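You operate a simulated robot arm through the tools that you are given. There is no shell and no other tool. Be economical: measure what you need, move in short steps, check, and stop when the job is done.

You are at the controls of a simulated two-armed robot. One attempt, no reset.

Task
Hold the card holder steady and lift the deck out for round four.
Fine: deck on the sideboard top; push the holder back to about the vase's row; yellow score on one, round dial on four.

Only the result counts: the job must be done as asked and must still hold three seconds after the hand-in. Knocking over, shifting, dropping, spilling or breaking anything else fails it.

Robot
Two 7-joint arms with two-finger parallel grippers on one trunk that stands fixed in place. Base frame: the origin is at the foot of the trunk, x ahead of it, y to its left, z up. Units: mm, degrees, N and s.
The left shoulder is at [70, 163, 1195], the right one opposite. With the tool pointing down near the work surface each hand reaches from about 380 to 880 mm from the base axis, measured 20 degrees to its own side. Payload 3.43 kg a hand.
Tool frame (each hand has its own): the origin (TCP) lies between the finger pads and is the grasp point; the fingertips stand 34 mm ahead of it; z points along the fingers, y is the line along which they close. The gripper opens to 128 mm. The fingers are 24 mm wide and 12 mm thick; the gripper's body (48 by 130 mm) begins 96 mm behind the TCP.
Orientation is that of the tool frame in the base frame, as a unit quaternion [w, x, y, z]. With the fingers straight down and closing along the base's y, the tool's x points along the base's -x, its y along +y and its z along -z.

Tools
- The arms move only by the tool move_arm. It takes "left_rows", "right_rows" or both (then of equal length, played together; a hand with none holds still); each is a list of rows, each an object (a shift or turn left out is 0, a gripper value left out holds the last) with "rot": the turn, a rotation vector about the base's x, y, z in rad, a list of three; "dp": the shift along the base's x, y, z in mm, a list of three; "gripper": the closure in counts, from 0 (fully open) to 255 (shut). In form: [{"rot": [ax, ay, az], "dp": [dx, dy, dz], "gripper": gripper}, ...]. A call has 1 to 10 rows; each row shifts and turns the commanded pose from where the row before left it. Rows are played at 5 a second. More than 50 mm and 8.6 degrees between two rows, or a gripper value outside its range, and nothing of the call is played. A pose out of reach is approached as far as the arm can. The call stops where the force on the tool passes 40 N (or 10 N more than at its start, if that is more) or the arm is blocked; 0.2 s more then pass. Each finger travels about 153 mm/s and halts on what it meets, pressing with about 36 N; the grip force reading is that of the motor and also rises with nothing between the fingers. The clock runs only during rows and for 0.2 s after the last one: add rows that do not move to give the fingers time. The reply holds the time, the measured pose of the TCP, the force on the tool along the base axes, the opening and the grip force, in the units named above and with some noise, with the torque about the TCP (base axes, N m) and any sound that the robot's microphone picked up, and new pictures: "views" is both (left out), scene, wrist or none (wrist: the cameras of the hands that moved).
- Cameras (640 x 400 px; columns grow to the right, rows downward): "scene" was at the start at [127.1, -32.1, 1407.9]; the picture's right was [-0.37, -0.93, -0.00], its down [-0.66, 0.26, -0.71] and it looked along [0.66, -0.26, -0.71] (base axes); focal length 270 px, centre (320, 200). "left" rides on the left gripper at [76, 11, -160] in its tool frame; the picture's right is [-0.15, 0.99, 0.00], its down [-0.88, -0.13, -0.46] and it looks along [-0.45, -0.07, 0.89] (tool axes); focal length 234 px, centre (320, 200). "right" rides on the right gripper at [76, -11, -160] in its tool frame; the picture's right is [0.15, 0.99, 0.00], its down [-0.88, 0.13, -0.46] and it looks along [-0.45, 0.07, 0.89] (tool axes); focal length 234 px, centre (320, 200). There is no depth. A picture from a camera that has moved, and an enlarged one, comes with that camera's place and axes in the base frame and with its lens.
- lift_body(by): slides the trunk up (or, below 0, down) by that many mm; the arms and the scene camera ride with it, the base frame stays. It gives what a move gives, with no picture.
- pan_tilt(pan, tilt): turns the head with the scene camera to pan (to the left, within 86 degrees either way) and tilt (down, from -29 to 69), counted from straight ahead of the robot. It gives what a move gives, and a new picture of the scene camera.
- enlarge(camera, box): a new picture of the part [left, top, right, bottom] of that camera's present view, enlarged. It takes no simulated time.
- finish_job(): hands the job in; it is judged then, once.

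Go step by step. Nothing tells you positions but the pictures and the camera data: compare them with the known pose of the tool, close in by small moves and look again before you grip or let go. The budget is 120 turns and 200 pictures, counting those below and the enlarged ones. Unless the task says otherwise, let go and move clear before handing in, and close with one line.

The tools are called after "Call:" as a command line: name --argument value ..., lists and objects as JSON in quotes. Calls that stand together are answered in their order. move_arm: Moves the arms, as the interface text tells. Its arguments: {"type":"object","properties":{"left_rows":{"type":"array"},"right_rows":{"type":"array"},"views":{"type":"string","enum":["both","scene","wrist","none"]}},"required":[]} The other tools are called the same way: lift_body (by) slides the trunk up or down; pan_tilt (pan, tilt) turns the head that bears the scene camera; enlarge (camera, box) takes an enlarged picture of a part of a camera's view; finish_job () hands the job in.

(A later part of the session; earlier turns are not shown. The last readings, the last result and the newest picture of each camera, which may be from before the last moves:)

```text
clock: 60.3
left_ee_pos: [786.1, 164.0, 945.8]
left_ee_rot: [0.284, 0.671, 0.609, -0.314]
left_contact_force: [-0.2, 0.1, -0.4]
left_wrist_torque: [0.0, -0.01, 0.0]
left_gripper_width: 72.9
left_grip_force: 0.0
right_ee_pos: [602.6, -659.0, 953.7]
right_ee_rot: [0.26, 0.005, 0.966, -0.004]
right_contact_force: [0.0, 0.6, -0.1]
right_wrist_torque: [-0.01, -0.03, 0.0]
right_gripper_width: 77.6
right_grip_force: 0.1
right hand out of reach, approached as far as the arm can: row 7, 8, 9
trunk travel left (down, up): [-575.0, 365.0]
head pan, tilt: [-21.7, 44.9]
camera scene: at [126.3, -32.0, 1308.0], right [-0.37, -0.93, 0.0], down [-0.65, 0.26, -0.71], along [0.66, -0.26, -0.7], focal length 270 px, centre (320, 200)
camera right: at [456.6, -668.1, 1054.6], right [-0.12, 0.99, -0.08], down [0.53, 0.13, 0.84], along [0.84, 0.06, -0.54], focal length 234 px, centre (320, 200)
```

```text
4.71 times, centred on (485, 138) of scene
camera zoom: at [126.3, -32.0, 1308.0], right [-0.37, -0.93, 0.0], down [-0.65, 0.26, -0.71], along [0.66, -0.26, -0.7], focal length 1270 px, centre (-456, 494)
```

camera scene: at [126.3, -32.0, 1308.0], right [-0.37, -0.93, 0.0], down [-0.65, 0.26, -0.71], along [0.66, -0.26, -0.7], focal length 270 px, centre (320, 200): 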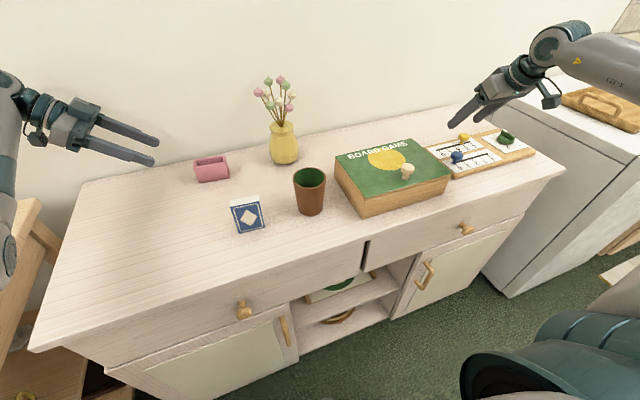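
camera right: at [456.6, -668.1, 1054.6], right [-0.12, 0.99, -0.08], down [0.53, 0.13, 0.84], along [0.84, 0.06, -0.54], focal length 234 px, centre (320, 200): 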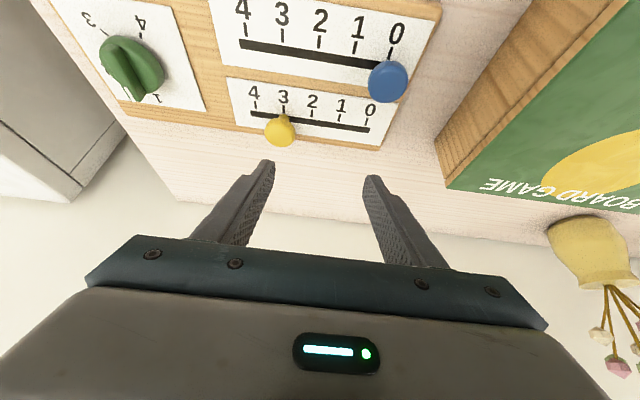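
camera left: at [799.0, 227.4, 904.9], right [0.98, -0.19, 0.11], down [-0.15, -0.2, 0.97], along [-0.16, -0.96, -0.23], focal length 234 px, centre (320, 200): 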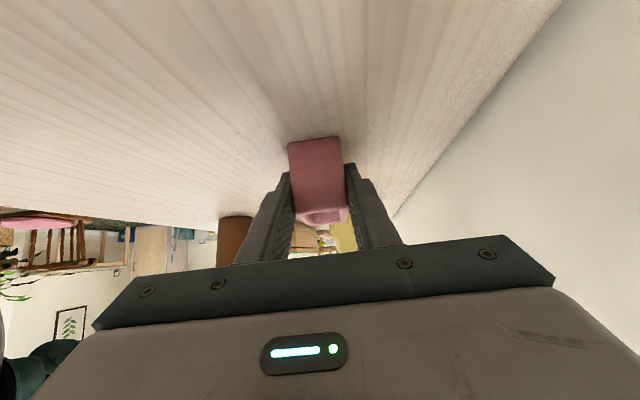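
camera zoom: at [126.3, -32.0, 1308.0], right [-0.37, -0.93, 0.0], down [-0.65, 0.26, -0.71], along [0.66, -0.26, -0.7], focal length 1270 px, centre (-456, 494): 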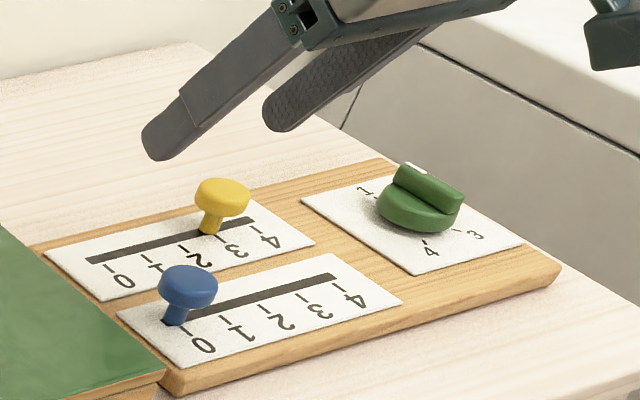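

This looks like a wrist yaw limit rather than arm length. I'll yaw to about -45° so that the lean points radially, then approach the yellow knob.

Call:
move_arm --right_rows '[{"rot": [0, 0, -0.131], "dp": [0, 0, 5]}, {"rot": [0, 0, -0.131], "dp": [0, 0, 0]}, {"rot": [0, 0, -0.131], "dp": [0, 0, 0]}, {"rot": [0, 0, -0.131], "dp": [0, 0, 0]}, {"rot": [0, 0, -0.131], "dp": [0, 0, 0]}, {"rot": [0, 0, -0.131], "dp": [0, 0, 0]}, {"dp": [6, -13, -8]}, {"dp": [6, -13, -8]}, {"dp": [6, -13, -8]}]' --views "both"

Call:
enlarge --camera "right" --box '[170, 80, 470, 260]'

Call:
enlarge --camera "scene" --box '[420, 95, 550, 180]'

```text
clock: 62.3
left_ee_pos: [786.9, 164.5, 944.2]
left_ee_rot: [0.284, 0.671, 0.609, -0.314]
left_contact_force: [0.1, 0.9, 0.2]
left_wrist_torque: [0.02, 0.03, 0.02]
left_gripper_width: 73.1
left_grip_force: 0.1
right_ee_pos: [620.7, -698.1, 933.1]
right_ee_rot: [0.239, 0.37, 0.892, -0.099]
right_contact_force: [0.2, 0.4, -0.1]
right_wrist_torque: [0.0, 0.01, 0.01]
right_gripper_width: 77.7
right_grip_force: 0.0
trunk travel left (down, up): [-575.0, 365.0]
head pan, tilt: [-21.7, 44.9]
camera scene: at [127.6, -32.3, 1307.8], right [-0.37, -0.93, 0.0], down [-0.66, 0.26, -0.71], along [0.66, -0.26, -0.71], focal length 270 px, centre (320, 200)
camera right: at [510.1, -603.2, 1035.1], right [0.61, 0.79, -0.07], down [0.47, -0.29, 0.83], along [0.64, -0.54, -0.55], focal length 234 px, centre (320, 200)
```

scene: 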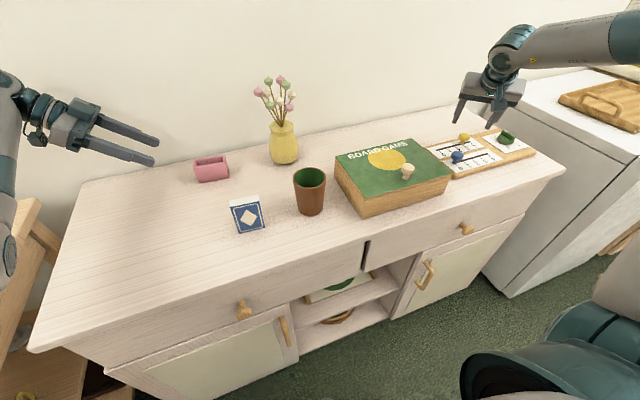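
right: 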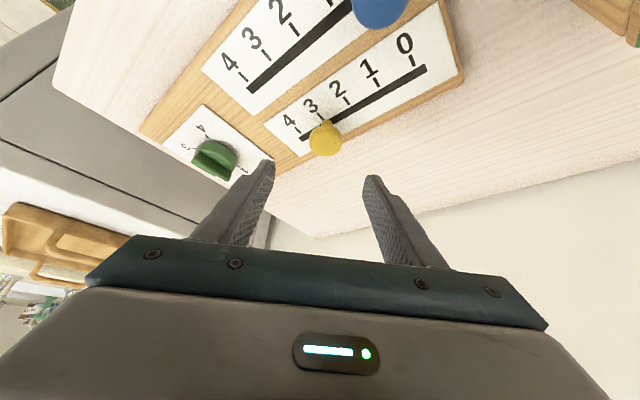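

```text
2.13 times, centred on (320, 170) of right
camera zoom: at [510.1, -603.2, 1035.1], right [0.61, 0.79, -0.07], down [0.47, -0.29, 0.83], along [0.64, -0.54, -0.55], focal length 500 px, centre (320, 264)
```

zoom: 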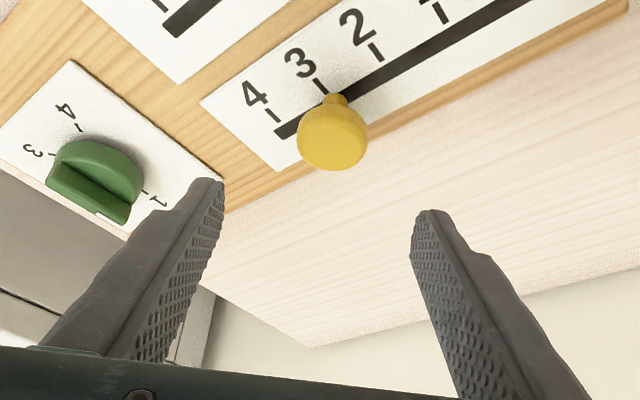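

```text
4.71 times, centred on (485, 138) of scene
camera zoom: at [127.6, -32.3, 1307.8], right [-0.37, -0.93, 0.0], down [-0.66, 0.26, -0.71], along [0.66, -0.26, -0.71], focal length 1270 px, centre (-456, 494)
```

zoom: 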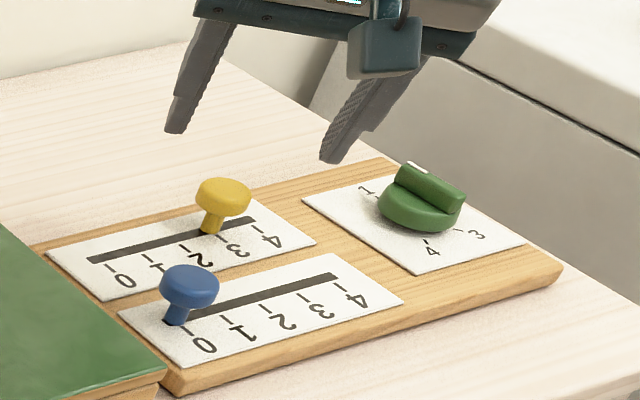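

In reach now, with the knob centred between the fingers. I'll descend around it.

Call:
move_arm --right_rows '[{"dp": [0, 1, -13]}, {"dp": [0, 1, -13]}, {"dp": [0, 1, -14]}]' --views "none"

Call:
enlarge --camera "right" --box '[170, 80, 470, 260]'

Call:
enlarge --camera "scene" --box '[420, 105, 550, 180]'

```text
clock: 63.1
left_ee_pos: [787.9, 162.8, 944.8]
left_ee_rot: [0.284, 0.671, 0.61, -0.313]
left_contact_force: [-0.3, 0.9, 0.0]
left_wrist_torque: [-0.04, -0.02, 0.0]
left_gripper_width: 72.8
left_grip_force: 0.1
right_ee_pos: [621.5, -694.7, 892.8]
right_ee_rot: [0.239, 0.371, 0.892, -0.1]
right_contact_force: [-0.2, 0.7, -0.2]
right_wrist_torque: [0.02, 0.01, 0.0]
right_gripper_width: 77.6
right_grip_force: 0.0
trunk travel left (down, up): [-575.0, 365.0]
head pan, tilt: [-21.7, 44.9]
```

```text
2.13 times, centred on (320, 170) of right
camera zoom: at [510.1, -600.5, 994.7], right [0.61, 0.79, -0.07], down [0.47, -0.29, 0.83], along [0.64, -0.54, -0.55], focal length 500 px, centre (320, 264)
```

zoom: 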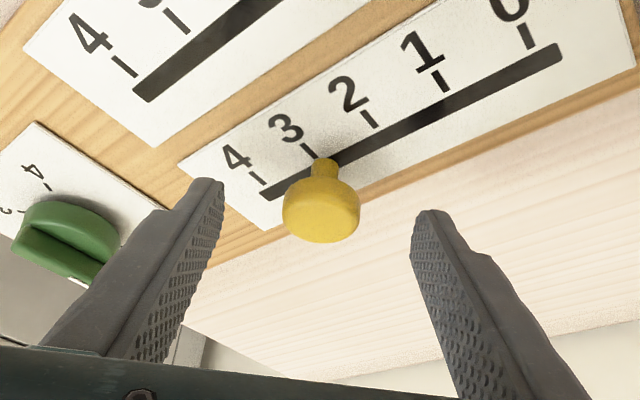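

```text
4.92 times, centred on (485, 142) of scene
camera zoom: at [127.6, -32.1, 1307.8], right [-0.37, -0.93, 0.0], down [-0.66, 0.26, -0.71], along [0.66, -0.26, -0.71], focal length 1328 px, centre (-492, 483)
```

zoom: 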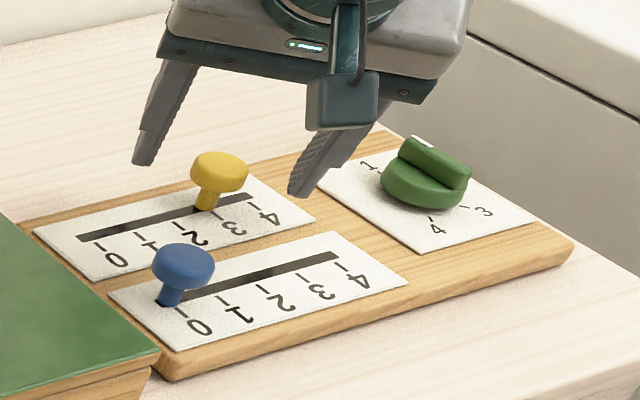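

Good alignment. I'll go down 12 mm more and close on the yellow knob.

Call:
move_arm --right_rows '[{"dp": [0, 0, -6]}, {"dp": [0, 0, -6], "gripper": 140}, {"gripper": 180}, {"gripper": 230}, {}]' --views "none"

Call:
enlarge --camera "right" --box '[170, 80, 470, 260]'

Call:
enlarge --camera "scene" --box '[420, 105, 550, 180]'

```text
clock: 64.3
left_ee_pos: [787.2, 164.2, 944.1]
left_ee_rot: [0.284, 0.671, 0.609, -0.313]
left_contact_force: [-0.1, 0.5, 0.2]
left_wrist_torque: [0.01, -0.05, 0.01]
left_gripper_width: 72.8
left_grip_force: 0.1
right_ee_pos: [621.2, -695.6, 882.1]
right_ee_rot: [0.239, 0.371, 0.892, -0.099]
right_contact_force: [0.0, 0.1, -1.9]
right_wrist_torque: [-0.32, -0.4, -0.02]
right_gripper_width: 30.6
right_grip_force: 44.8
trunk travel left (down, up): [-575.0, 365.0]
head pan, tilt: [-21.7, 44.9]
```

```text
2.13 times, centred on (320, 170) of right
camera zoom: at [510.0, -600.4, 983.3], right [0.61, 0.79, -0.07], down [0.47, -0.29, 0.83], along [0.64, -0.54, -0.55], focal length 500 px, centre (320, 264)
```

zoom: 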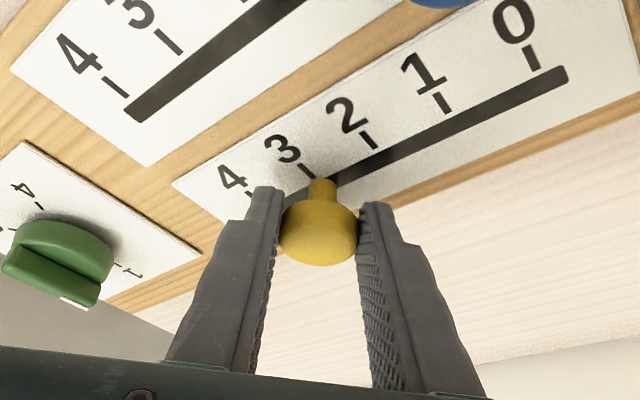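

```text
4.92 times, centred on (485, 142) of scene
camera zoom: at [127.3, -32.1, 1307.8], right [-0.37, -0.93, 0.0], down [-0.66, 0.26, -0.71], along [0.66, -0.26, -0.71], focal length 1328 px, centre (-492, 483)
```

zoom: 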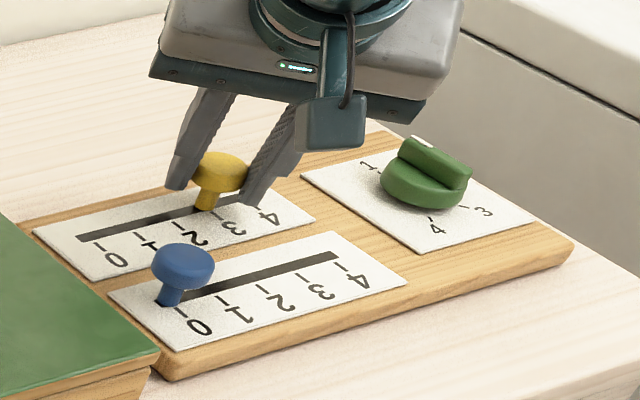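

The knob is gripped, and the ticks are 31 mm apart along +y. I'll slide it 61 mm to 1.

Call:
move_arm --right_rows '[{"dp": [0, 8, 0]}, {"dp": [0, 11, 0]}, {"dp": [0, 11, 0]}, {"dp": [0, 11, 0]}, {"dp": [0, 11, 0]}, {"dp": [0, 9.5, 0]}, {}]' --views "none"

Call:
enlarge --camera "right" --box '[170, 80, 470, 260]'

Call:
enlarge --camera "scene" --box '[420, 105, 550, 180]'

```text
clock: 65.9
left_ee_pos: [786.4, 163.2, 944.4]
left_ee_rot: [0.283, 0.671, 0.609, -0.313]
left_contact_force: [0.7, 0.5, 0.4]
left_wrist_torque: [-0.01, 0.0, 0.02]
left_gripper_width: 72.6
left_grip_force: 0.1
right_ee_pos: [620.1, -634.5, 881.6]
right_ee_rot: [0.239, 0.371, 0.892, -0.1]
right_contact_force: [0.2, -2.2, -1.8]
right_wrist_torque: [0.24, 0.12, 0.13]
right_gripper_width: 30.7
right_grip_force: 45.1
trunk travel left (down, up): [-575.0, 365.0]
head pan, tilt: [-21.7, 44.9]
```

```text
2.13 times, centred on (320, 170) of right
camera zoom: at [510.0, -539.1, 983.3], right [0.61, 0.79, -0.07], down [0.47, -0.29, 0.83], along [0.64, -0.54, -0.55], focal length 500 px, centre (320, 264)
```

zoom: 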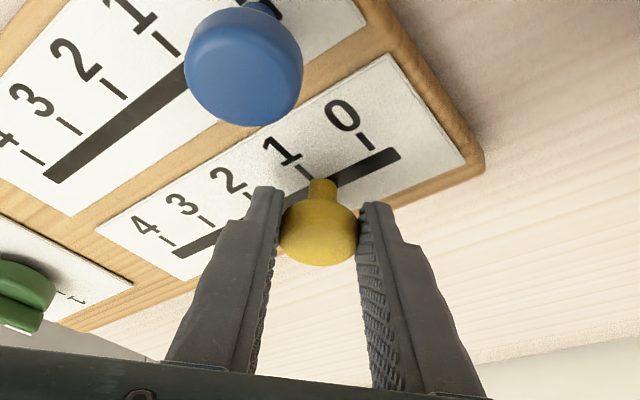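

```text
4.92 times, centred on (485, 142) of scene
camera zoom: at [127.4, -32.4, 1307.8], right [-0.37, -0.93, 0.0], down [-0.66, 0.26, -0.71], along [0.66, -0.26, -0.71], focal length 1328 px, centre (-492, 483)
```

zoom: 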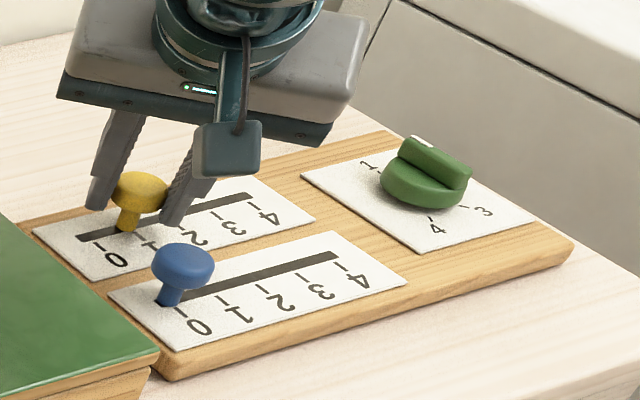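

The knob's relation to tick 1 is now the same as it was to tick 3. I'll release and lift off.

Call:
move_arm --right_rows '[{"gripper": 175}, {"gripper": 140}, {}, {"dp": [0, 0, 15]}, {"dp": [0, 0, 25]}, {"dp": [-5, -10, 25]}, {"dp": [-5, -20, 0]}]' --views "both"

Call:
enlarge --camera "scene" --box '[420, 105, 550, 180]'

Call:
enlarge --camera "right" --box '[100, 20, 420, 200]'

```text
clock: 67.5
left_ee_pos: [787.7, 163.9, 944.5]
left_ee_rot: [0.284, 0.671, 0.61, -0.313]
left_contact_force: [0.2, 0.2, -0.5]
left_wrist_torque: [0.02, 0.03, -0.01]
left_gripper_width: 72.7
left_grip_force: 0.0
right_ee_pos: [611.3, -666.4, 946.1]
right_ee_rot: [0.238, 0.371, 0.892, -0.099]
right_contact_force: [-0.7, -0.5, -0.5]
right_wrist_torque: [0.02, 0.01, -0.02]
right_gripper_width: 57.9
right_grip_force: 0.1
trunk travel left (down, up): [-575.0, 365.0]
head pan, tilt: [-21.7, 44.9]
camera scene: at [127.4, -33.1, 1307.8], right [-0.37, -0.93, 0.0], down [-0.66, 0.26, -0.71], along [0.66, -0.26, -0.71], focal length 270 px, centre (320, 200)
camera right: at [500.1, -570.7, 1046.8], right [0.61, 0.79, -0.07], down [0.47, -0.29, 0.83], along [0.64, -0.54, -0.55], focal length 234 px, centre (320, 200)
```

scene: 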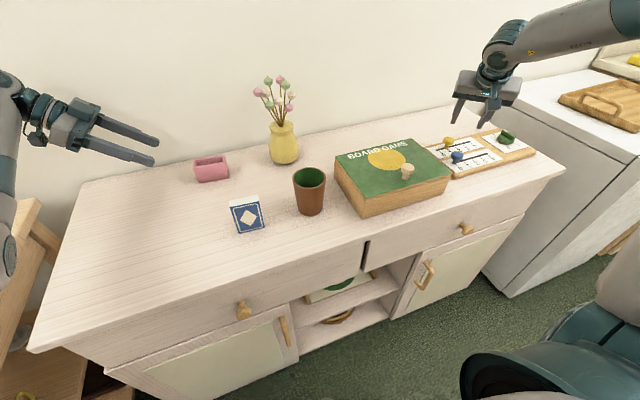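
right: 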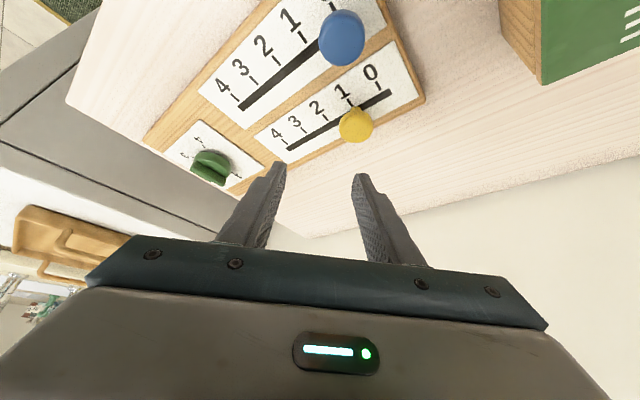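

```text
4.92 times, centred on (485, 142) of scene
camera zoom: at [127.4, -33.1, 1307.8], right [-0.37, -0.93, 0.0], down [-0.66, 0.26, -0.71], along [0.66, -0.26, -0.71], focal length 1328 px, centre (-492, 483)
```

zoom: 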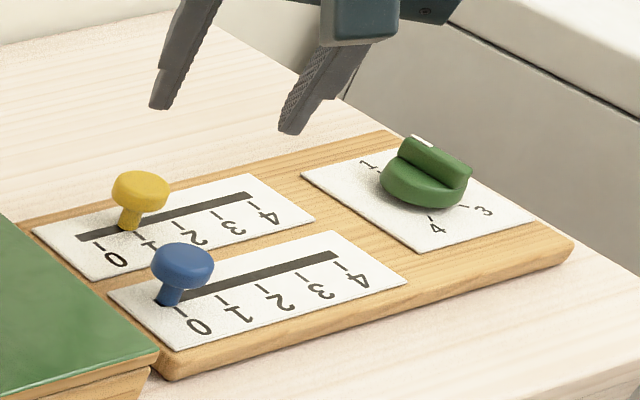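

```text
2.00 times, centred on (260, 110) of right
camera zoom: at [500.1, -570.7, 1046.8], right [0.61, 0.79, -0.07], down [0.47, -0.29, 0.83], along [0.64, -0.54, -0.55], focal length 468 px, centre (440, 380)
```

zoom: 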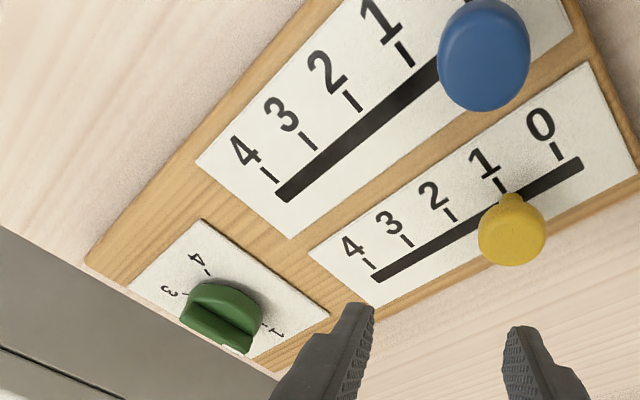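

Yellow is on 1. Now the dial: I'll move above it with the -45° lean and look closely.

Call:
move_arm --right_rows '[{"dp": [-5.7, -27, 0]}, {"dp": [-5.7, -27, 0]}, {"dp": [-5.7, -27, 0]}, {"dp": [-5.7, -27, 0]}, {"dp": [-5.7, -27, 0]}, {"dp": [-5.7, -28, 0]}]' --views "both"

Call:
enlarge --camera "right" --box '[210, 80, 430, 220]'

Call:
enlarge --camera "scene" --box '[460, 105, 550, 165]'

```text
clock: 68.9
left_ee_pos: [787.1, 163.0, 945.1]
left_ee_rot: [0.284, 0.671, 0.609, -0.313]
left_contact_force: [0.2, 0.3, -0.1]
left_wrist_torque: [0.0, 0.03, 0.0]
left_gripper_width: 72.9
left_grip_force: 0.2
right_ee_pos: [575.6, -828.2, 945.9]
right_ee_rot: [0.238, 0.371, 0.892, -0.099]
right_contact_force: [0.1, 0.9, 0.6]
right_wrist_torque: [-0.01, 0.01, -0.04]
right_gripper_width: 57.8
right_grip_force: 0.0
trunk travel left (down, up): [-575.0, 365.0]
head pan, tilt: [-21.7, 44.9]
camera scene: at [127.1, -32.9, 1307.9], right [-0.37, -0.93, 0.0], down [-0.66, 0.26, -0.71], along [0.66, -0.26, -0.71], focal length 270 px, centre (320, 200)
camera right: at [465.5, -733.2, 1047.4], right [0.61, 0.79, -0.07], down [0.47, -0.29, 0.83], along [0.64, -0.54, -0.55], focal length 234 px, centre (320, 200)
```

scene: 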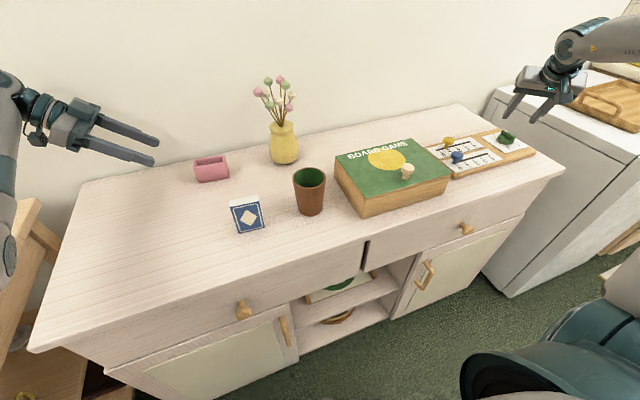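
right: 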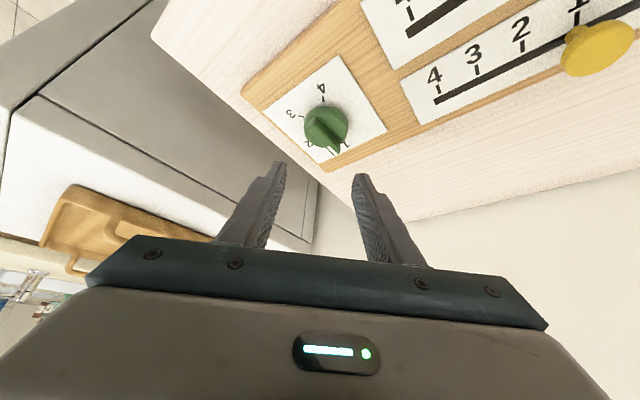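

```text
2.86 times, centred on (320, 150) of right
camera zoom: at [465.5, -733.2, 1047.4], right [0.61, 0.79, -0.07], down [0.47, -0.29, 0.83], along [0.64, -0.54, -0.55], focal length 669 px, centre (320, 343)
```

zoom: 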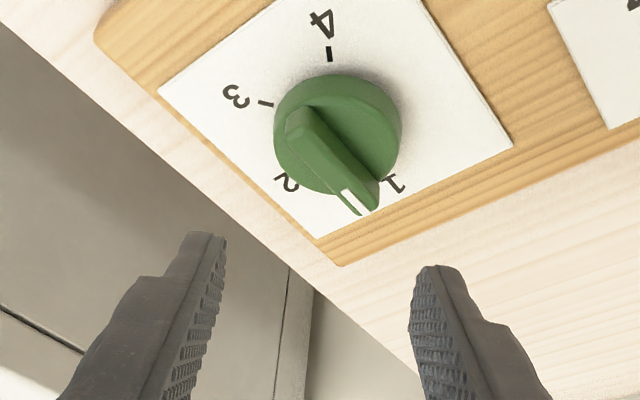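

```text
6.67 times, centred on (505, 135) of scene
camera zoom: at [127.1, -32.9, 1307.9], right [-0.37, -0.93, 0.0], down [-0.66, 0.26, -0.71], along [0.66, -0.26, -0.71], focal length 1799 px, centre (-913, 633)
```

zoom: 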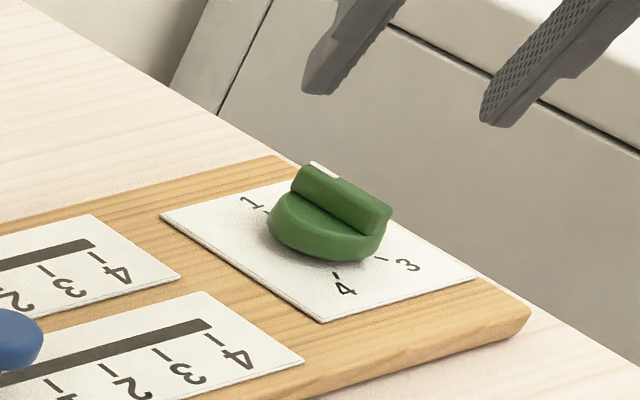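

The dial centre is about (593, -841) with the pointer on 1 (azimuth 0°). The others are at 2: -70°, 3: -140° and 4: -210°, clockwise. I'll yaw the hand toward the ridge direction and test the reach.

Call:
move_arm --right_rows '[{"rot": [0, 0, 0.131], "dp": [0, -1.5, -5]}, {"rot": [0, 0, 0.131], "dp": [0, -1.5, -5]}, {"rot": [0, 0, 0.131], "dp": [0, 0, -5]}]' --views "none"

Call:
enlarge --camera "right" --box '[210, 80, 430, 220]'

```text
clock: 69.7
left_ee_pos: [788.1, 162.9, 943.3]
left_ee_rot: [0.283, 0.671, 0.61, -0.313]
left_contact_force: [1.2, 0.0, -0.1]
left_wrist_torque: [0.01, -0.01, -0.02]
left_gripper_width: 72.5
left_grip_force: 0.1
right_ee_pos: [586.9, -818.7, 926.6]
right_ee_rot: [0.251, 0.197, 0.946, -0.049]
right_contact_force: [-0.7, 0.8, -0.7]
right_wrist_torque: [-0.01, -0.01, 0.03]
right_gripper_width: 57.6
right_grip_force: 0.0
right hand out of reach, approached as far as the arm can: row 3
trunk travel left (down, up): [-575.0, 365.0]
head pan, tilt: [-21.7, 44.9]
```

```text
2.86 times, centred on (320, 150) of right
camera zoom: at [450.2, -772.1, 1029.1], right [0.28, 0.96, -0.07], down [0.55, -0.1, 0.83], along [0.79, -0.27, -0.55], focal length 669 px, centre (320, 343)
```

zoom: 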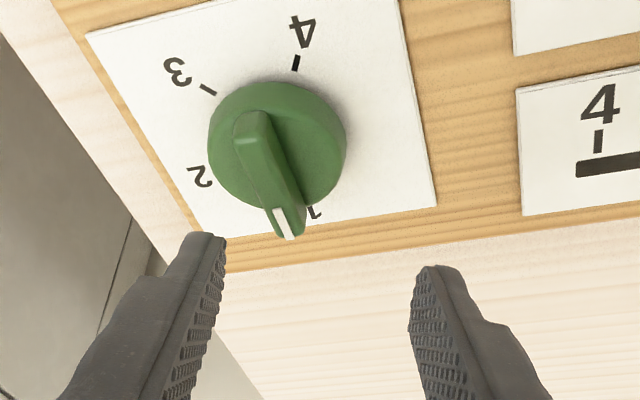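

Azimuth about -30° is the edge of reach. I'll back off to that and check the position over the dial.

Call:
move_arm --right_rows '[{"rot": [0, 0, -0.131], "dp": [-5, -6, -6]}, {"dp": [-5, -6.5, -8]}]' --views "none"

Call:
enlarge --camera "right" --box '[210, 80, 430, 220]'

Call:
enlarge --camera "scene" --box '[460, 105, 550, 165]'

```text
clock: 70.3
left_ee_pos: [785.3, 163.7, 945.6]
left_ee_rot: [0.284, 0.671, 0.609, -0.313]
left_contact_force: [0.1, -1.1, -0.1]
left_wrist_torque: [0.02, -0.02, 0.02]
left_gripper_width: 72.9
left_grip_force: 0.1
right_ee_pos: [576.8, -830.6, 913.2]
right_ee_rot: [0.251, 0.25, 0.933, -0.066]
right_contact_force: [0.6, 0.3, 0.4]
right_wrist_torque: [0.0, 0.01, -0.01]
right_gripper_width: 57.6
right_grip_force: 0.1
trunk travel left (down, up): [-575.0, 365.0]
head pan, tilt: [-21.7, 44.9]
```

```text
2.86 times, centred on (320, 150) of right
camera zoom: at [445.0, -767.9, 1014.7], right [0.39, 0.92, -0.07], down [0.53, -0.16, 0.83], along [0.76, -0.36, -0.55], focal length 669 px, centre (320, 343)
```

zoom: 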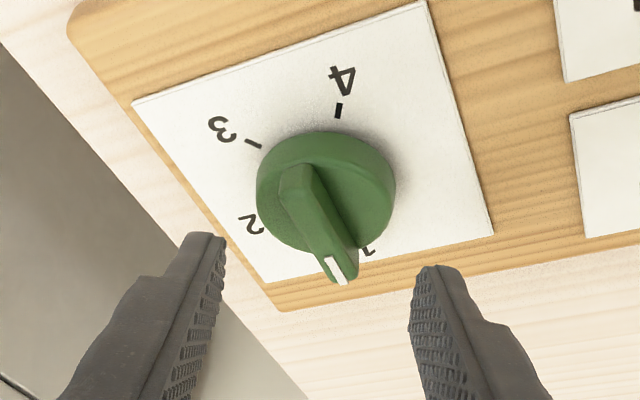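

```text
6.67 times, centred on (505, 135) of scene
camera zoom: at [127.0, -32.9, 1307.9], right [-0.37, -0.93, 0.0], down [-0.66, 0.26, -0.71], along [0.66, -0.26, -0.71], focal length 1799 px, centre (-913, 633)
```

zoom: 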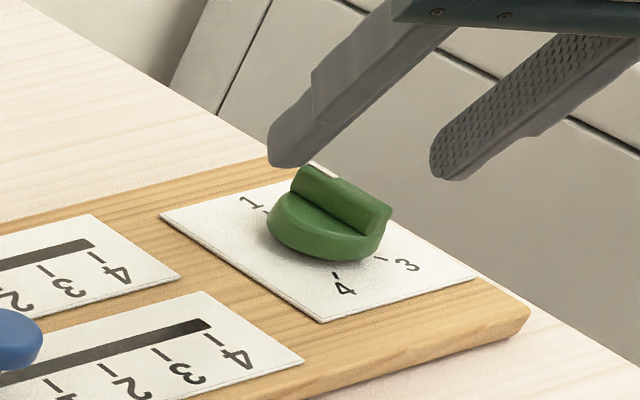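

Aligned. I'll descend to ridge height with the fingers open either side.

Call:
move_arm --right_rows '[{"dp": [0, 0, -9]}, {"dp": [0, 0, -9]}, {"dp": [0, 0, -8]}]' --views "none"

Call:
enlarge --camera "right" --box '[210, 80, 430, 220]'

Call:
enlarge --camera "scene" --box '[460, 105, 550, 165]'

```text
clock: 71.1
left_ee_pos: [787.2, 163.1, 944.7]
left_ee_rot: [0.284, 0.67, 0.61, -0.313]
left_contact_force: [-0.6, 0.4, 0.0]
left_wrist_torque: [0.0, 0.0, 0.0]
left_gripper_width: 72.8
left_grip_force: 0.1
right_ee_pos: [577.3, -831.0, 888.0]
right_ee_rot: [0.25, 0.251, 0.933, -0.068]
right_contact_force: [-0.2, 0.7, -0.6]
right_wrist_torque: [-0.04, 0.0, -0.04]
right_gripper_width: 57.8
right_grip_force: 0.0
trunk travel left (down, up): [-575.0, 365.0]
head pan, tilt: [-21.7, 44.9]
```

```text
2.86 times, centred on (320, 150) of right
camera zoom: at [445.6, -767.2, 989.4], right [0.39, 0.92, -0.07], down [0.53, -0.16, 0.83], along [0.76, -0.36, -0.55], focal length 669 px, centre (320, 343)
```

zoom: 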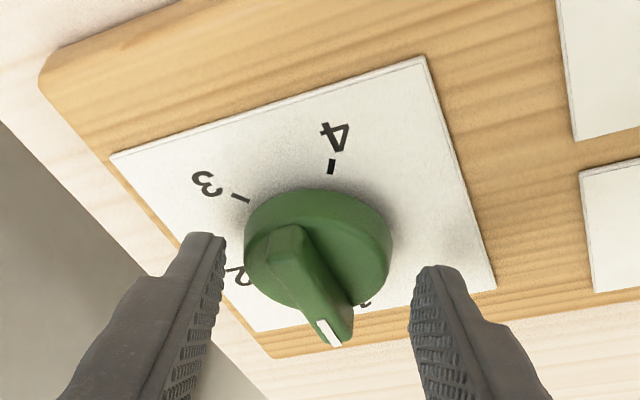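

```text
6.67 times, centred on (505, 135) of scene
camera zoom: at [127.4, -32.2, 1307.9], right [-0.37, -0.93, 0.0], down [-0.66, 0.26, -0.71], along [0.66, -0.26, -0.71], focal length 1799 px, centre (-913, 633)
```

zoom: 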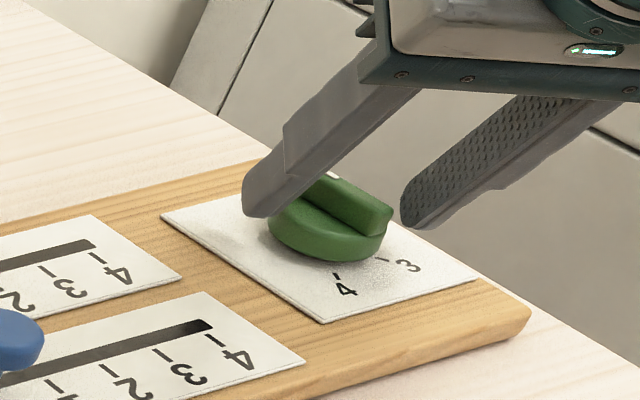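

The fingers straddle the ridge. I'll close gently and watch.

Call:
move_arm --right_rows '[{"gripper": 160}, {"gripper": 180}, {"gripper": 200}, {"gripper": 225}, {}, {}]' --views "none"

Call:
enlarge --camera "right" --box '[210, 80, 430, 220]'

Call:
enlarge --camera "scene" --box '[460, 105, 550, 165]'

```text
clock: 72.5
left_ee_pos: [786.7, 162.3, 945.4]
left_ee_rot: [0.284, 0.671, 0.609, -0.313]
left_contact_force: [-0.5, 0.1, 0.2]
left_wrist_torque: [-0.01, -0.01, -0.01]
left_gripper_width: 72.7
left_grip_force: 0.0
right_ee_pos: [577.2, -831.5, 888.2]
right_ee_rot: [0.249, 0.253, 0.932, -0.067]
right_contact_force: [-2.7, -9.5, 3.1]
right_wrist_torque: [-0.51, 0.48, -0.16]
right_gripper_width: 44.3
right_grip_force: 45.1
trunk travel left (down, up): [-575.0, 365.0]
head pan, tilt: [-21.7, 44.9]
```

```text
2.86 times, centred on (320, 150) of right
camera zoom: at [444.5, -768.3, 989.5], right [0.39, 0.92, -0.07], down [0.53, -0.16, 0.84], along [0.76, -0.36, -0.55], focal length 669 px, centre (320, 343)
```

zoom: 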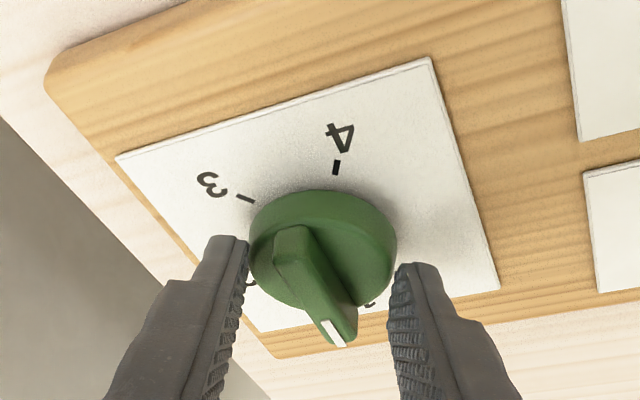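

```text
6.67 times, centred on (505, 135) of scene
camera zoom: at [126.5, -33.0, 1307.9], right [-0.37, -0.93, 0.0], down [-0.65, 0.26, -0.71], along [0.66, -0.26, -0.71], focal length 1799 px, centre (-913, 633)
```

zoom: 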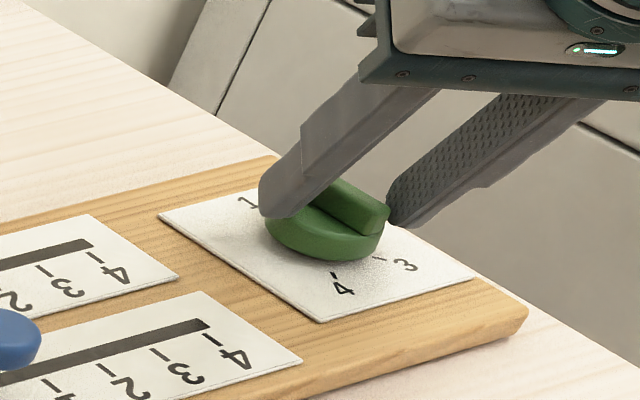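

The pads closed on the dial's round body (44 mm), which works for turning it. I'll relieve the sideways force by centring first.

Call:
move_arm --right_rows '[{"dp": [-0.7, -1.2, 0]}, {}]' --views "none"

```text
clock: 73.1
left_ee_pos: [785.4, 164.1, 945.1]
left_ee_rot: [0.284, 0.671, 0.609, -0.313]
left_contact_force: [-0.8, -0.2, 0.0]
left_wrist_torque: [0.01, 0.0, -0.03]
left_gripper_width: 72.8
left_grip_force: 0.0
right_ee_pos: [576.8, -831.5, 888.2]
right_ee_rot: [0.251, 0.25, 0.933, -0.067]
right_contact_force: [-4.9, -3.6, 0.4]
right_wrist_torque: [-0.53, -0.28, -0.1]
right_gripper_width: 44.3
right_grip_force: 45.1
trunk travel left (down, up): [-575.0, 365.0]
head pan, tilt: [-21.7, 44.9]
```

Better. Now I'll turn clockwise about the dial centre, half a stroke first.

Call:
move_arm --right_rows '[{"rot": [0, 0, -0.1222], "dp": [1.0, 1.5, 0]}, {"rot": [0, 0, -0.1222], "dp": [1.5, 1.69, 0]}, {"rot": [0, 0, -0.1222], "dp": [1.69, 1.5, 0]}, {}]' --views "none"

Call:
enlarge --camera "right" --box '[210, 80, 430, 220]'

Call:
enlarge --camera "scene" --box '[420, 105, 550, 180]'

```text
clock: 74.1
left_ee_pos: [786.8, 163.2, 946.0]
left_ee_rot: [0.284, 0.671, 0.61, -0.312]
left_contact_force: [0.1, 0.0, 0.1]
left_wrist_torque: [-0.03, 0.03, -0.01]
left_gripper_width: 72.6
left_grip_force: 0.0
right_ee_pos: [580.1, -827.1, 888.4]
right_ee_rot: [0.233, 0.418, 0.871, -0.112]
right_contact_force: [-5.1, -2.1, 2.1]
right_wrist_torque: [-0.08, 0.51, -0.15]
right_gripper_width: 44.2
right_grip_force: 44.5
trunk travel left (down, up): [-575.0, 365.0]
head pan, tilt: [-21.7, 44.9]
```

```text
2.86 times, centred on (320, 150) of right
camera zoom: at [479.9, -720.9, 989.7], right [0.69, 0.72, -0.07], down [0.44, -0.33, 0.83], along [0.58, -0.61, -0.55], focal length 669 px, centre (320, 343)
```

zoom: 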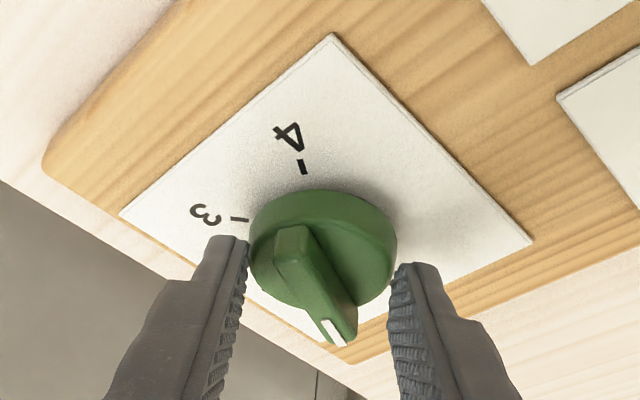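

```text
4.92 times, centred on (485, 142) of scene
camera zoom: at [126.4, -32.3, 1308.0], right [-0.37, -0.93, 0.0], down [-0.65, 0.26, -0.71], along [0.66, -0.26, -0.71], focal length 1328 px, centre (-492, 483)
```

zoom: 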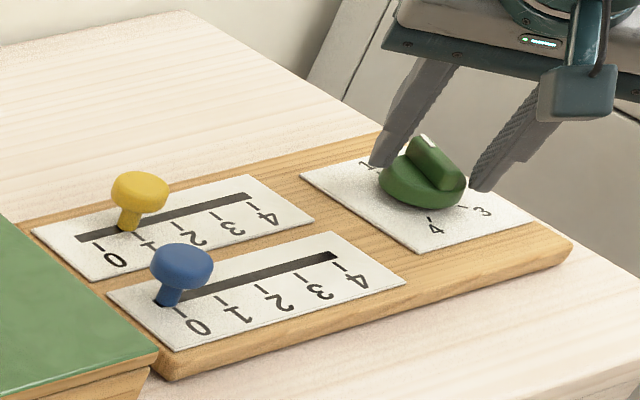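

The dial turns with the hand and the board stays put. I'll continue the stroke.

Call:
move_arm --right_rows '[{"rot": [0, 0, -0.1222], "dp": [1.86, 1.28, 0]}, {"rot": [0, 0, -0.1222], "dp": [2.01, 1.04, 0]}, {"rot": [0, 0, -0.1222], "dp": [2.11, 0.79, 0]}, {"rot": [0, 0, -0.1222], "dp": [2.2, 0.53, 0]}, {"rot": [0, 0, -0.1222], "dp": [2.24, 0.25, 0]}, {"rot": [0, 0, -0.1222], "dp": [2.26, 0, 0]}, {}]' --views "none"

Call:
enlarge --camera "right" --box '[210, 80, 430, 220]'

Call:
enlarge --camera "scene" --box '[420, 105, 550, 180]'

```text
clock: 75.7
left_ee_pos: [784.9, 164.6, 945.5]
left_ee_rot: [0.284, 0.671, 0.609, -0.313]
left_contact_force: [0.6, 0.2, -0.1]
left_wrist_torque: [0.02, 0.0, 0.0]
left_gripper_width: 72.7
left_grip_force: 0.1
right_ee_pos: [591.5, -823.1, 888.0]
right_ee_rot: [0.178, 0.701, 0.664, -0.188]
right_contact_force: [-16.7, 2.8, -1.0]
right_wrist_torque: [-0.11, 0.78, -0.28]
right_gripper_width: 44.0
right_grip_force: 44.8
trunk travel left (down, up): [-575.0, 365.0]
head pan, tilt: [-21.7, 44.9]
```

```text
2.86 times, centred on (320, 150) of right
camera zoom: at [588.2, -677.6, 989.9], right [0.99, 0.07, -0.07], down [0.1, -0.54, 0.83], along [0.02, -0.84, -0.55], focal length 669 px, centre (320, 343)
```

zoom: 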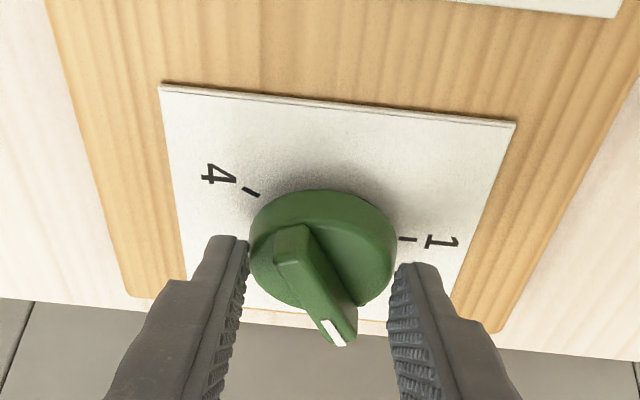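

```text
4.92 times, centred on (485, 142) of scene
camera zoom: at [125.1, -31.8, 1308.0], right [-0.37, -0.93, 0.0], down [-0.65, 0.26, -0.71], along [0.66, -0.26, -0.7], focal length 1328 px, centre (-492, 483)
```

zoom: 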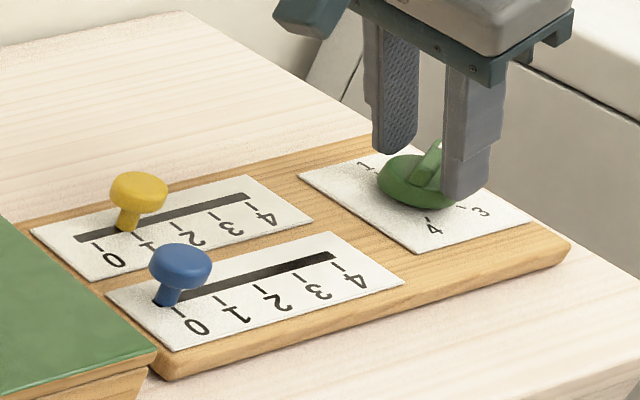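

The pointer is near -64° now, almost on 2. I'll relieve the side force, open, and turn the hand back for the next stroke.

Call:
move_arm --right_rows '[{"dp": [-2, 0, 0]}, {"gripper": 150}, {"gripper": 100}, {"dp": [0, 0, 12]}]' --views "none"

Call:
move_arm --right_rows '[{"rot": [0, 0, 0.1222], "dp": [-2.2, 0, 0]}, {"rot": [0, 0, 0.1222], "dp": [-2.2, -0.25, 0]}, {"rot": [0, 0, 0.1222], "dp": [-2.15, -0.5, 0]}, {"rot": [0, 0, 0.1222], "dp": [-2.05, -0.75, 0]}, {"rot": [0, 0, 0.1222], "dp": [-1.95, -1, 0]}, {"rot": [0, 0, 0.1222], "dp": [-1.8, -1.25, 0]}, {"rot": [0, 0, 0.1222], "dp": [-1.6, -1.45, 0]}, {"rot": [0, 0, 0.1222], "dp": [-1.2, -1.6, 0]}, {"rot": [0, 0, 0.1222], "dp": [-0.75, -1.6, 0]}]' --views "none"

Call:
enlarge --camera "right" --box '[210, 80, 430, 220]'

```text
clock: 76.7
left_ee_pos: [786.0, 165.3, 944.8]
left_ee_rot: [0.284, 0.67, 0.61, -0.313]
left_contact_force: [0.0, -0.4, 0.1]
left_wrist_torque: [0.01, 0.01, 0.04]
left_gripper_width: 72.9
left_grip_force: 0.0
right_ee_pos: [593.1, -822.6, 900.9]
right_ee_rot: [0.179, 0.701, 0.665, -0.187]
right_contact_force: [0.0, 0.2, -0.2]
right_wrist_torque: [-0.03, -0.04, 0.02]
right_gripper_width: 77.7
right_grip_force: 0.1
trunk travel left (down, up): [-575.0, 365.0]
head pan, tilt: [-21.7, 44.9]
```

```text
clock: 78.7
left_ee_pos: [786.0, 162.8, 944.2]
left_ee_rot: [0.283, 0.671, 0.609, -0.313]
left_contact_force: [0.4, -0.4, 0.7]
left_wrist_torque: [0.01, 0.01, 0.03]
left_gripper_width: 72.8
left_grip_force: 0.0
right_ee_pos: [574.9, -830.8, 899.8]
right_ee_rot: [0.25, 0.25, 0.933, -0.066]
right_contact_force: [-0.5, -0.5, 0.4]
right_wrist_torque: [0.0, 0.02, 0.03]
right_gripper_width: 77.9
right_grip_force: 0.0
trunk travel left (down, up): [-575.0, 365.0]
head pan, tilt: [-21.7, 44.9]
```

```text
2.86 times, centred on (320, 150) of right
camera zoom: at [443.4, -769.0, 1000.7], right [0.38, 0.92, -0.07], down [0.53, -0.16, 0.84], along [0.76, -0.36, -0.55], focal length 669 px, centre (320, 343)
```

zoom: 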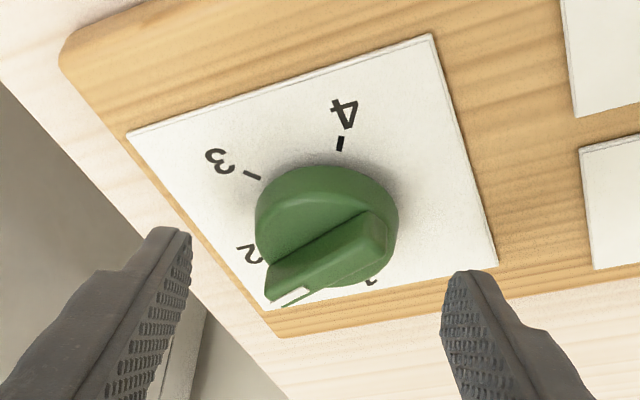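

Now lower and grip again for the second stroke.

Call:
move_arm --right_rows '[{"dp": [0.5, -0.5, -12]}, {"gripper": 150}, {"gripper": 180}, {"gripper": 225}, {}]' --views "none"

```text
clock: 79.9
left_ee_pos: [787.3, 164.5, 943.3]
left_ee_rot: [0.284, 0.671, 0.609, -0.313]
left_contact_force: [0.6, 0.1, -0.2]
left_wrist_torque: [-0.01, 0.04, -0.04]
left_gripper_width: 72.7
left_grip_force: 0.0
right_ee_pos: [576.4, -831.6, 887.4]
right_ee_rot: [0.249, 0.25, 0.933, -0.066]
right_contact_force: [0.4, 4.6, -3.6]
right_wrist_torque: [0.16, -0.4, 0.06]
right_gripper_width: 44.5
right_grip_force: 44.7
trunk travel left (down, up): [-575.0, 365.0]
head pan, tilt: [-21.7, 44.9]
```

Call:
move_arm --right_rows '[{"rot": [0, 0, -0.1222], "dp": [1.2, 1.9, 0]}, {"rot": [0, 0, -0.1222], "dp": [1.4, 1.75, 0]}, {"rot": [0, 0, -0.1222], "dp": [1.55, 1.55, 0]}, {"rot": [0, 0, -0.1222], "dp": [1.7, 1.3, 0]}, {"rot": [0, 0, -0.1222], "dp": [1.85, 1.05, 0]}, {"rot": [0, 0, -0.1222], "dp": [1.95, 0.8, 0]}, {"rot": [0, 0, -0.1222], "dp": [2.0, 0.5, 0]}, {"rot": [0, 0, -0.1222], "dp": [2.0, 0.2, 0]}, {"rot": [0, 0, -0.1222], "dp": [2.0, 0, 0]}]' --views "none"

Call:
enlarge --camera "right" --box '[210, 80, 430, 220]'

```text
clock: 81.9
left_ee_pos: [786.6, 163.6, 943.0]
left_ee_rot: [0.283, 0.671, 0.609, -0.313]
left_contact_force: [-0.8, -0.2, -0.2]
left_wrist_torque: [0.0, 0.0, 0.0]
left_gripper_width: 72.8
left_grip_force: 0.2
right_ee_pos: [591.3, -824.1, 886.9]
right_ee_rot: [0.178, 0.703, 0.663, -0.188]
right_contact_force: [-4.0, -0.4, -2.9]
right_wrist_torque: [-0.15, 0.19, -0.12]
right_gripper_width: 44.2
right_grip_force: 45.2
trunk travel left (down, up): [-575.0, 365.0]
head pan, tilt: [-21.7, 44.9]
```

```text
2.86 times, centred on (320, 150) of right
camera zoom: at [588.2, -677.7, 989.0], right [0.99, 0.07, -0.07], down [0.1, -0.54, 0.83], along [0.02, -0.84, -0.55], focal length 669 px, centre (320, 343)
```

zoom: 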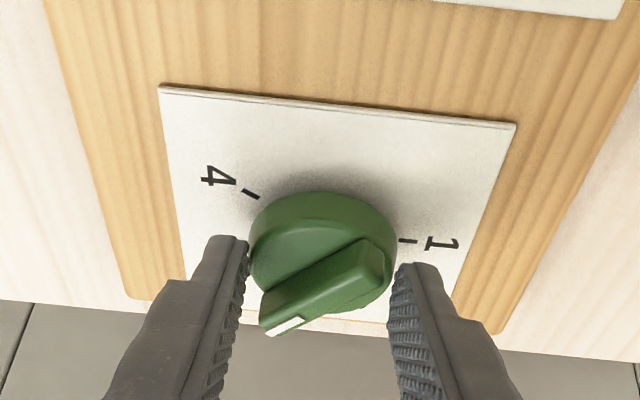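

The forces are small and the pointer is near -127°. I'll try extending this stroke by 20°.

Call:
move_arm --right_rows '[{"rot": [0, 0, -0.1222], "dp": [2.0, -0.3, 0]}, {"rot": [0, 0, -0.1222], "dp": [2.0, -0.55, 0]}, {"rot": [0, 0, -0.1222], "dp": [1.9, -0.8, 0]}]' --views "none"

Call:
enlarge --camera "right" --box '[210, 80, 430, 220]'

```text
clock: 82.7
left_ee_pos: [786.5, 163.7, 945.1]
left_ee_rot: [0.284, 0.671, 0.609, -0.313]
left_contact_force: [0.1, -0.5, 0.3]
left_wrist_torque: [-0.02, 0.04, -0.01]
left_gripper_width: 72.5
left_grip_force: 0.1
right_ee_pos: [595.7, -823.5, 886.6]
right_ee_rot: [0.146, 0.795, 0.549, -0.213]
right_contact_force: [-7.2, 1.6, -5.7]
right_wrist_torque: [0.07, 0.4, -0.17]
right_gripper_width: 44.4
right_grip_force: 45.4
right hand out of reach, approached as far as the arm can: row 3
trunk travel left (down, up): [-575.0, 365.0]
head pan, tilt: [-21.7, 44.9]
```

```text
2.86 times, centred on (320, 150) of right
camera zoom: at [636.9, -684.4, 989.1], right [0.97, -0.23, -0.07], down [-0.07, -0.55, 0.83], along [-0.23, -0.81, -0.55], focal length 669 px, centre (320, 343)
```

zoom: 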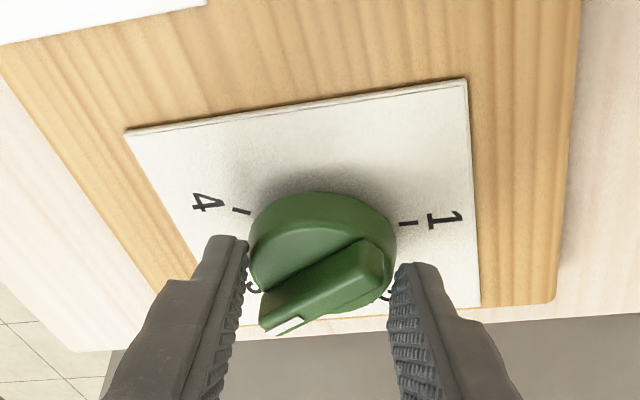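

The pointer is at about -144°, near 3. Release, rise, and rotate back for the last stroke.

Call:
move_arm --right_rows '[{"gripper": 150}, {"gripper": 100}, {"dp": [0, 0, 12]}]' --views "none"

Call:
move_arm --right_rows '[{"rot": [0, 0, 0.1391], "dp": [-2.3, 0.6, 0]}, {"rot": [0, 0, 0.1391], "dp": [-2.3, 0.3, 0]}, {"rot": [0, 0, 0.1391], "dp": [-2.4, 0, 0]}, {"rot": [0, 0, 0.1391], "dp": [-2.4, -0.3, 0]}, {"rot": [0, 0, 0.1391], "dp": [-2.4, -0.7, 0]}, {"rot": [0, 0, 0.1391], "dp": [-2.3, -1.0, 0]}, {"rot": [0, 0, 0.1391], "dp": [-2.1, -1.3, 0]}, {"rot": [0, 0, 0.1391], "dp": [-1.9, -1.6, 0]}, {"rot": [0, 0, 0.1391], "dp": [-1.7, -1.9, 0]}, {"rot": [0, 0, 0.1391], "dp": [-1.4, -2.1, 0]}]' --views "none"

Call:
enlarge --camera "right" --box '[210, 80, 430, 220]'

```text
clock: 83.5
left_ee_pos: [787.3, 165.1, 944.6]
left_ee_rot: [0.283, 0.671, 0.61, -0.313]
left_contact_force: [-0.8, 0.1, -0.3]
left_wrist_torque: [-0.02, -0.01, 0.0]
left_gripper_width: 72.7
left_grip_force: 0.0
right_ee_pos: [599.3, -823.1, 900.7]
right_ee_rot: [0.148, 0.794, 0.55, -0.214]
right_contact_force: [0.2, 0.2, -0.2]
right_wrist_torque: [-0.02, 0.01, 0.01]
right_gripper_width: 78.0
right_grip_force: 0.0
trunk travel left (down, up): [-575.0, 365.0]
head pan, tilt: [-21.7, 44.9]
```

```text
clock: 85.7
left_ee_pos: [786.6, 163.4, 944.3]
left_ee_rot: [0.283, 0.672, 0.609, -0.314]
left_contact_force: [0.8, 0.2, 0.0]
left_wrist_torque: [0.01, 0.01, 0.02]
left_gripper_width: 72.8
left_grip_force: 0.1
right_ee_pos: [575.9, -832.9, 900.2]
right_ee_rot: [0.25, 0.256, 0.931, -0.068]
right_contact_force: [0.2, -0.2, 0.5]
right_wrist_torque: [0.0, 0.03, 0.03]
right_gripper_width: 77.6
right_grip_force: 0.1
trunk travel left (down, up): [-575.0, 365.0]
head pan, tilt: [-21.7, 44.9]
```

```text
2.86 times, centred on (320, 150) of right
camera zoom: at [445.5, -768.1, 1001.1], right [0.4, 0.92, -0.07], down [0.53, -0.16, 0.84], along [0.75, -0.37, -0.55], focal length 669 px, centre (320, 343)
```

zoom: 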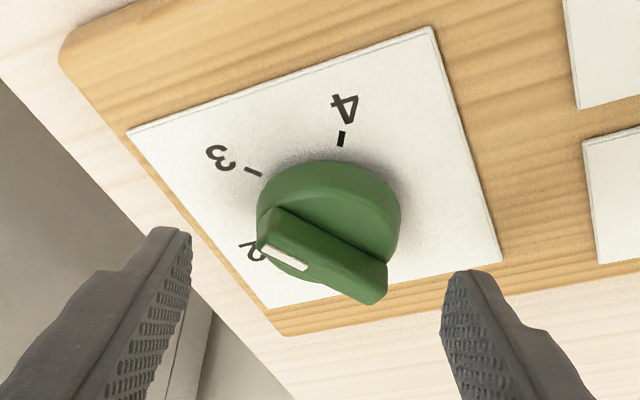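

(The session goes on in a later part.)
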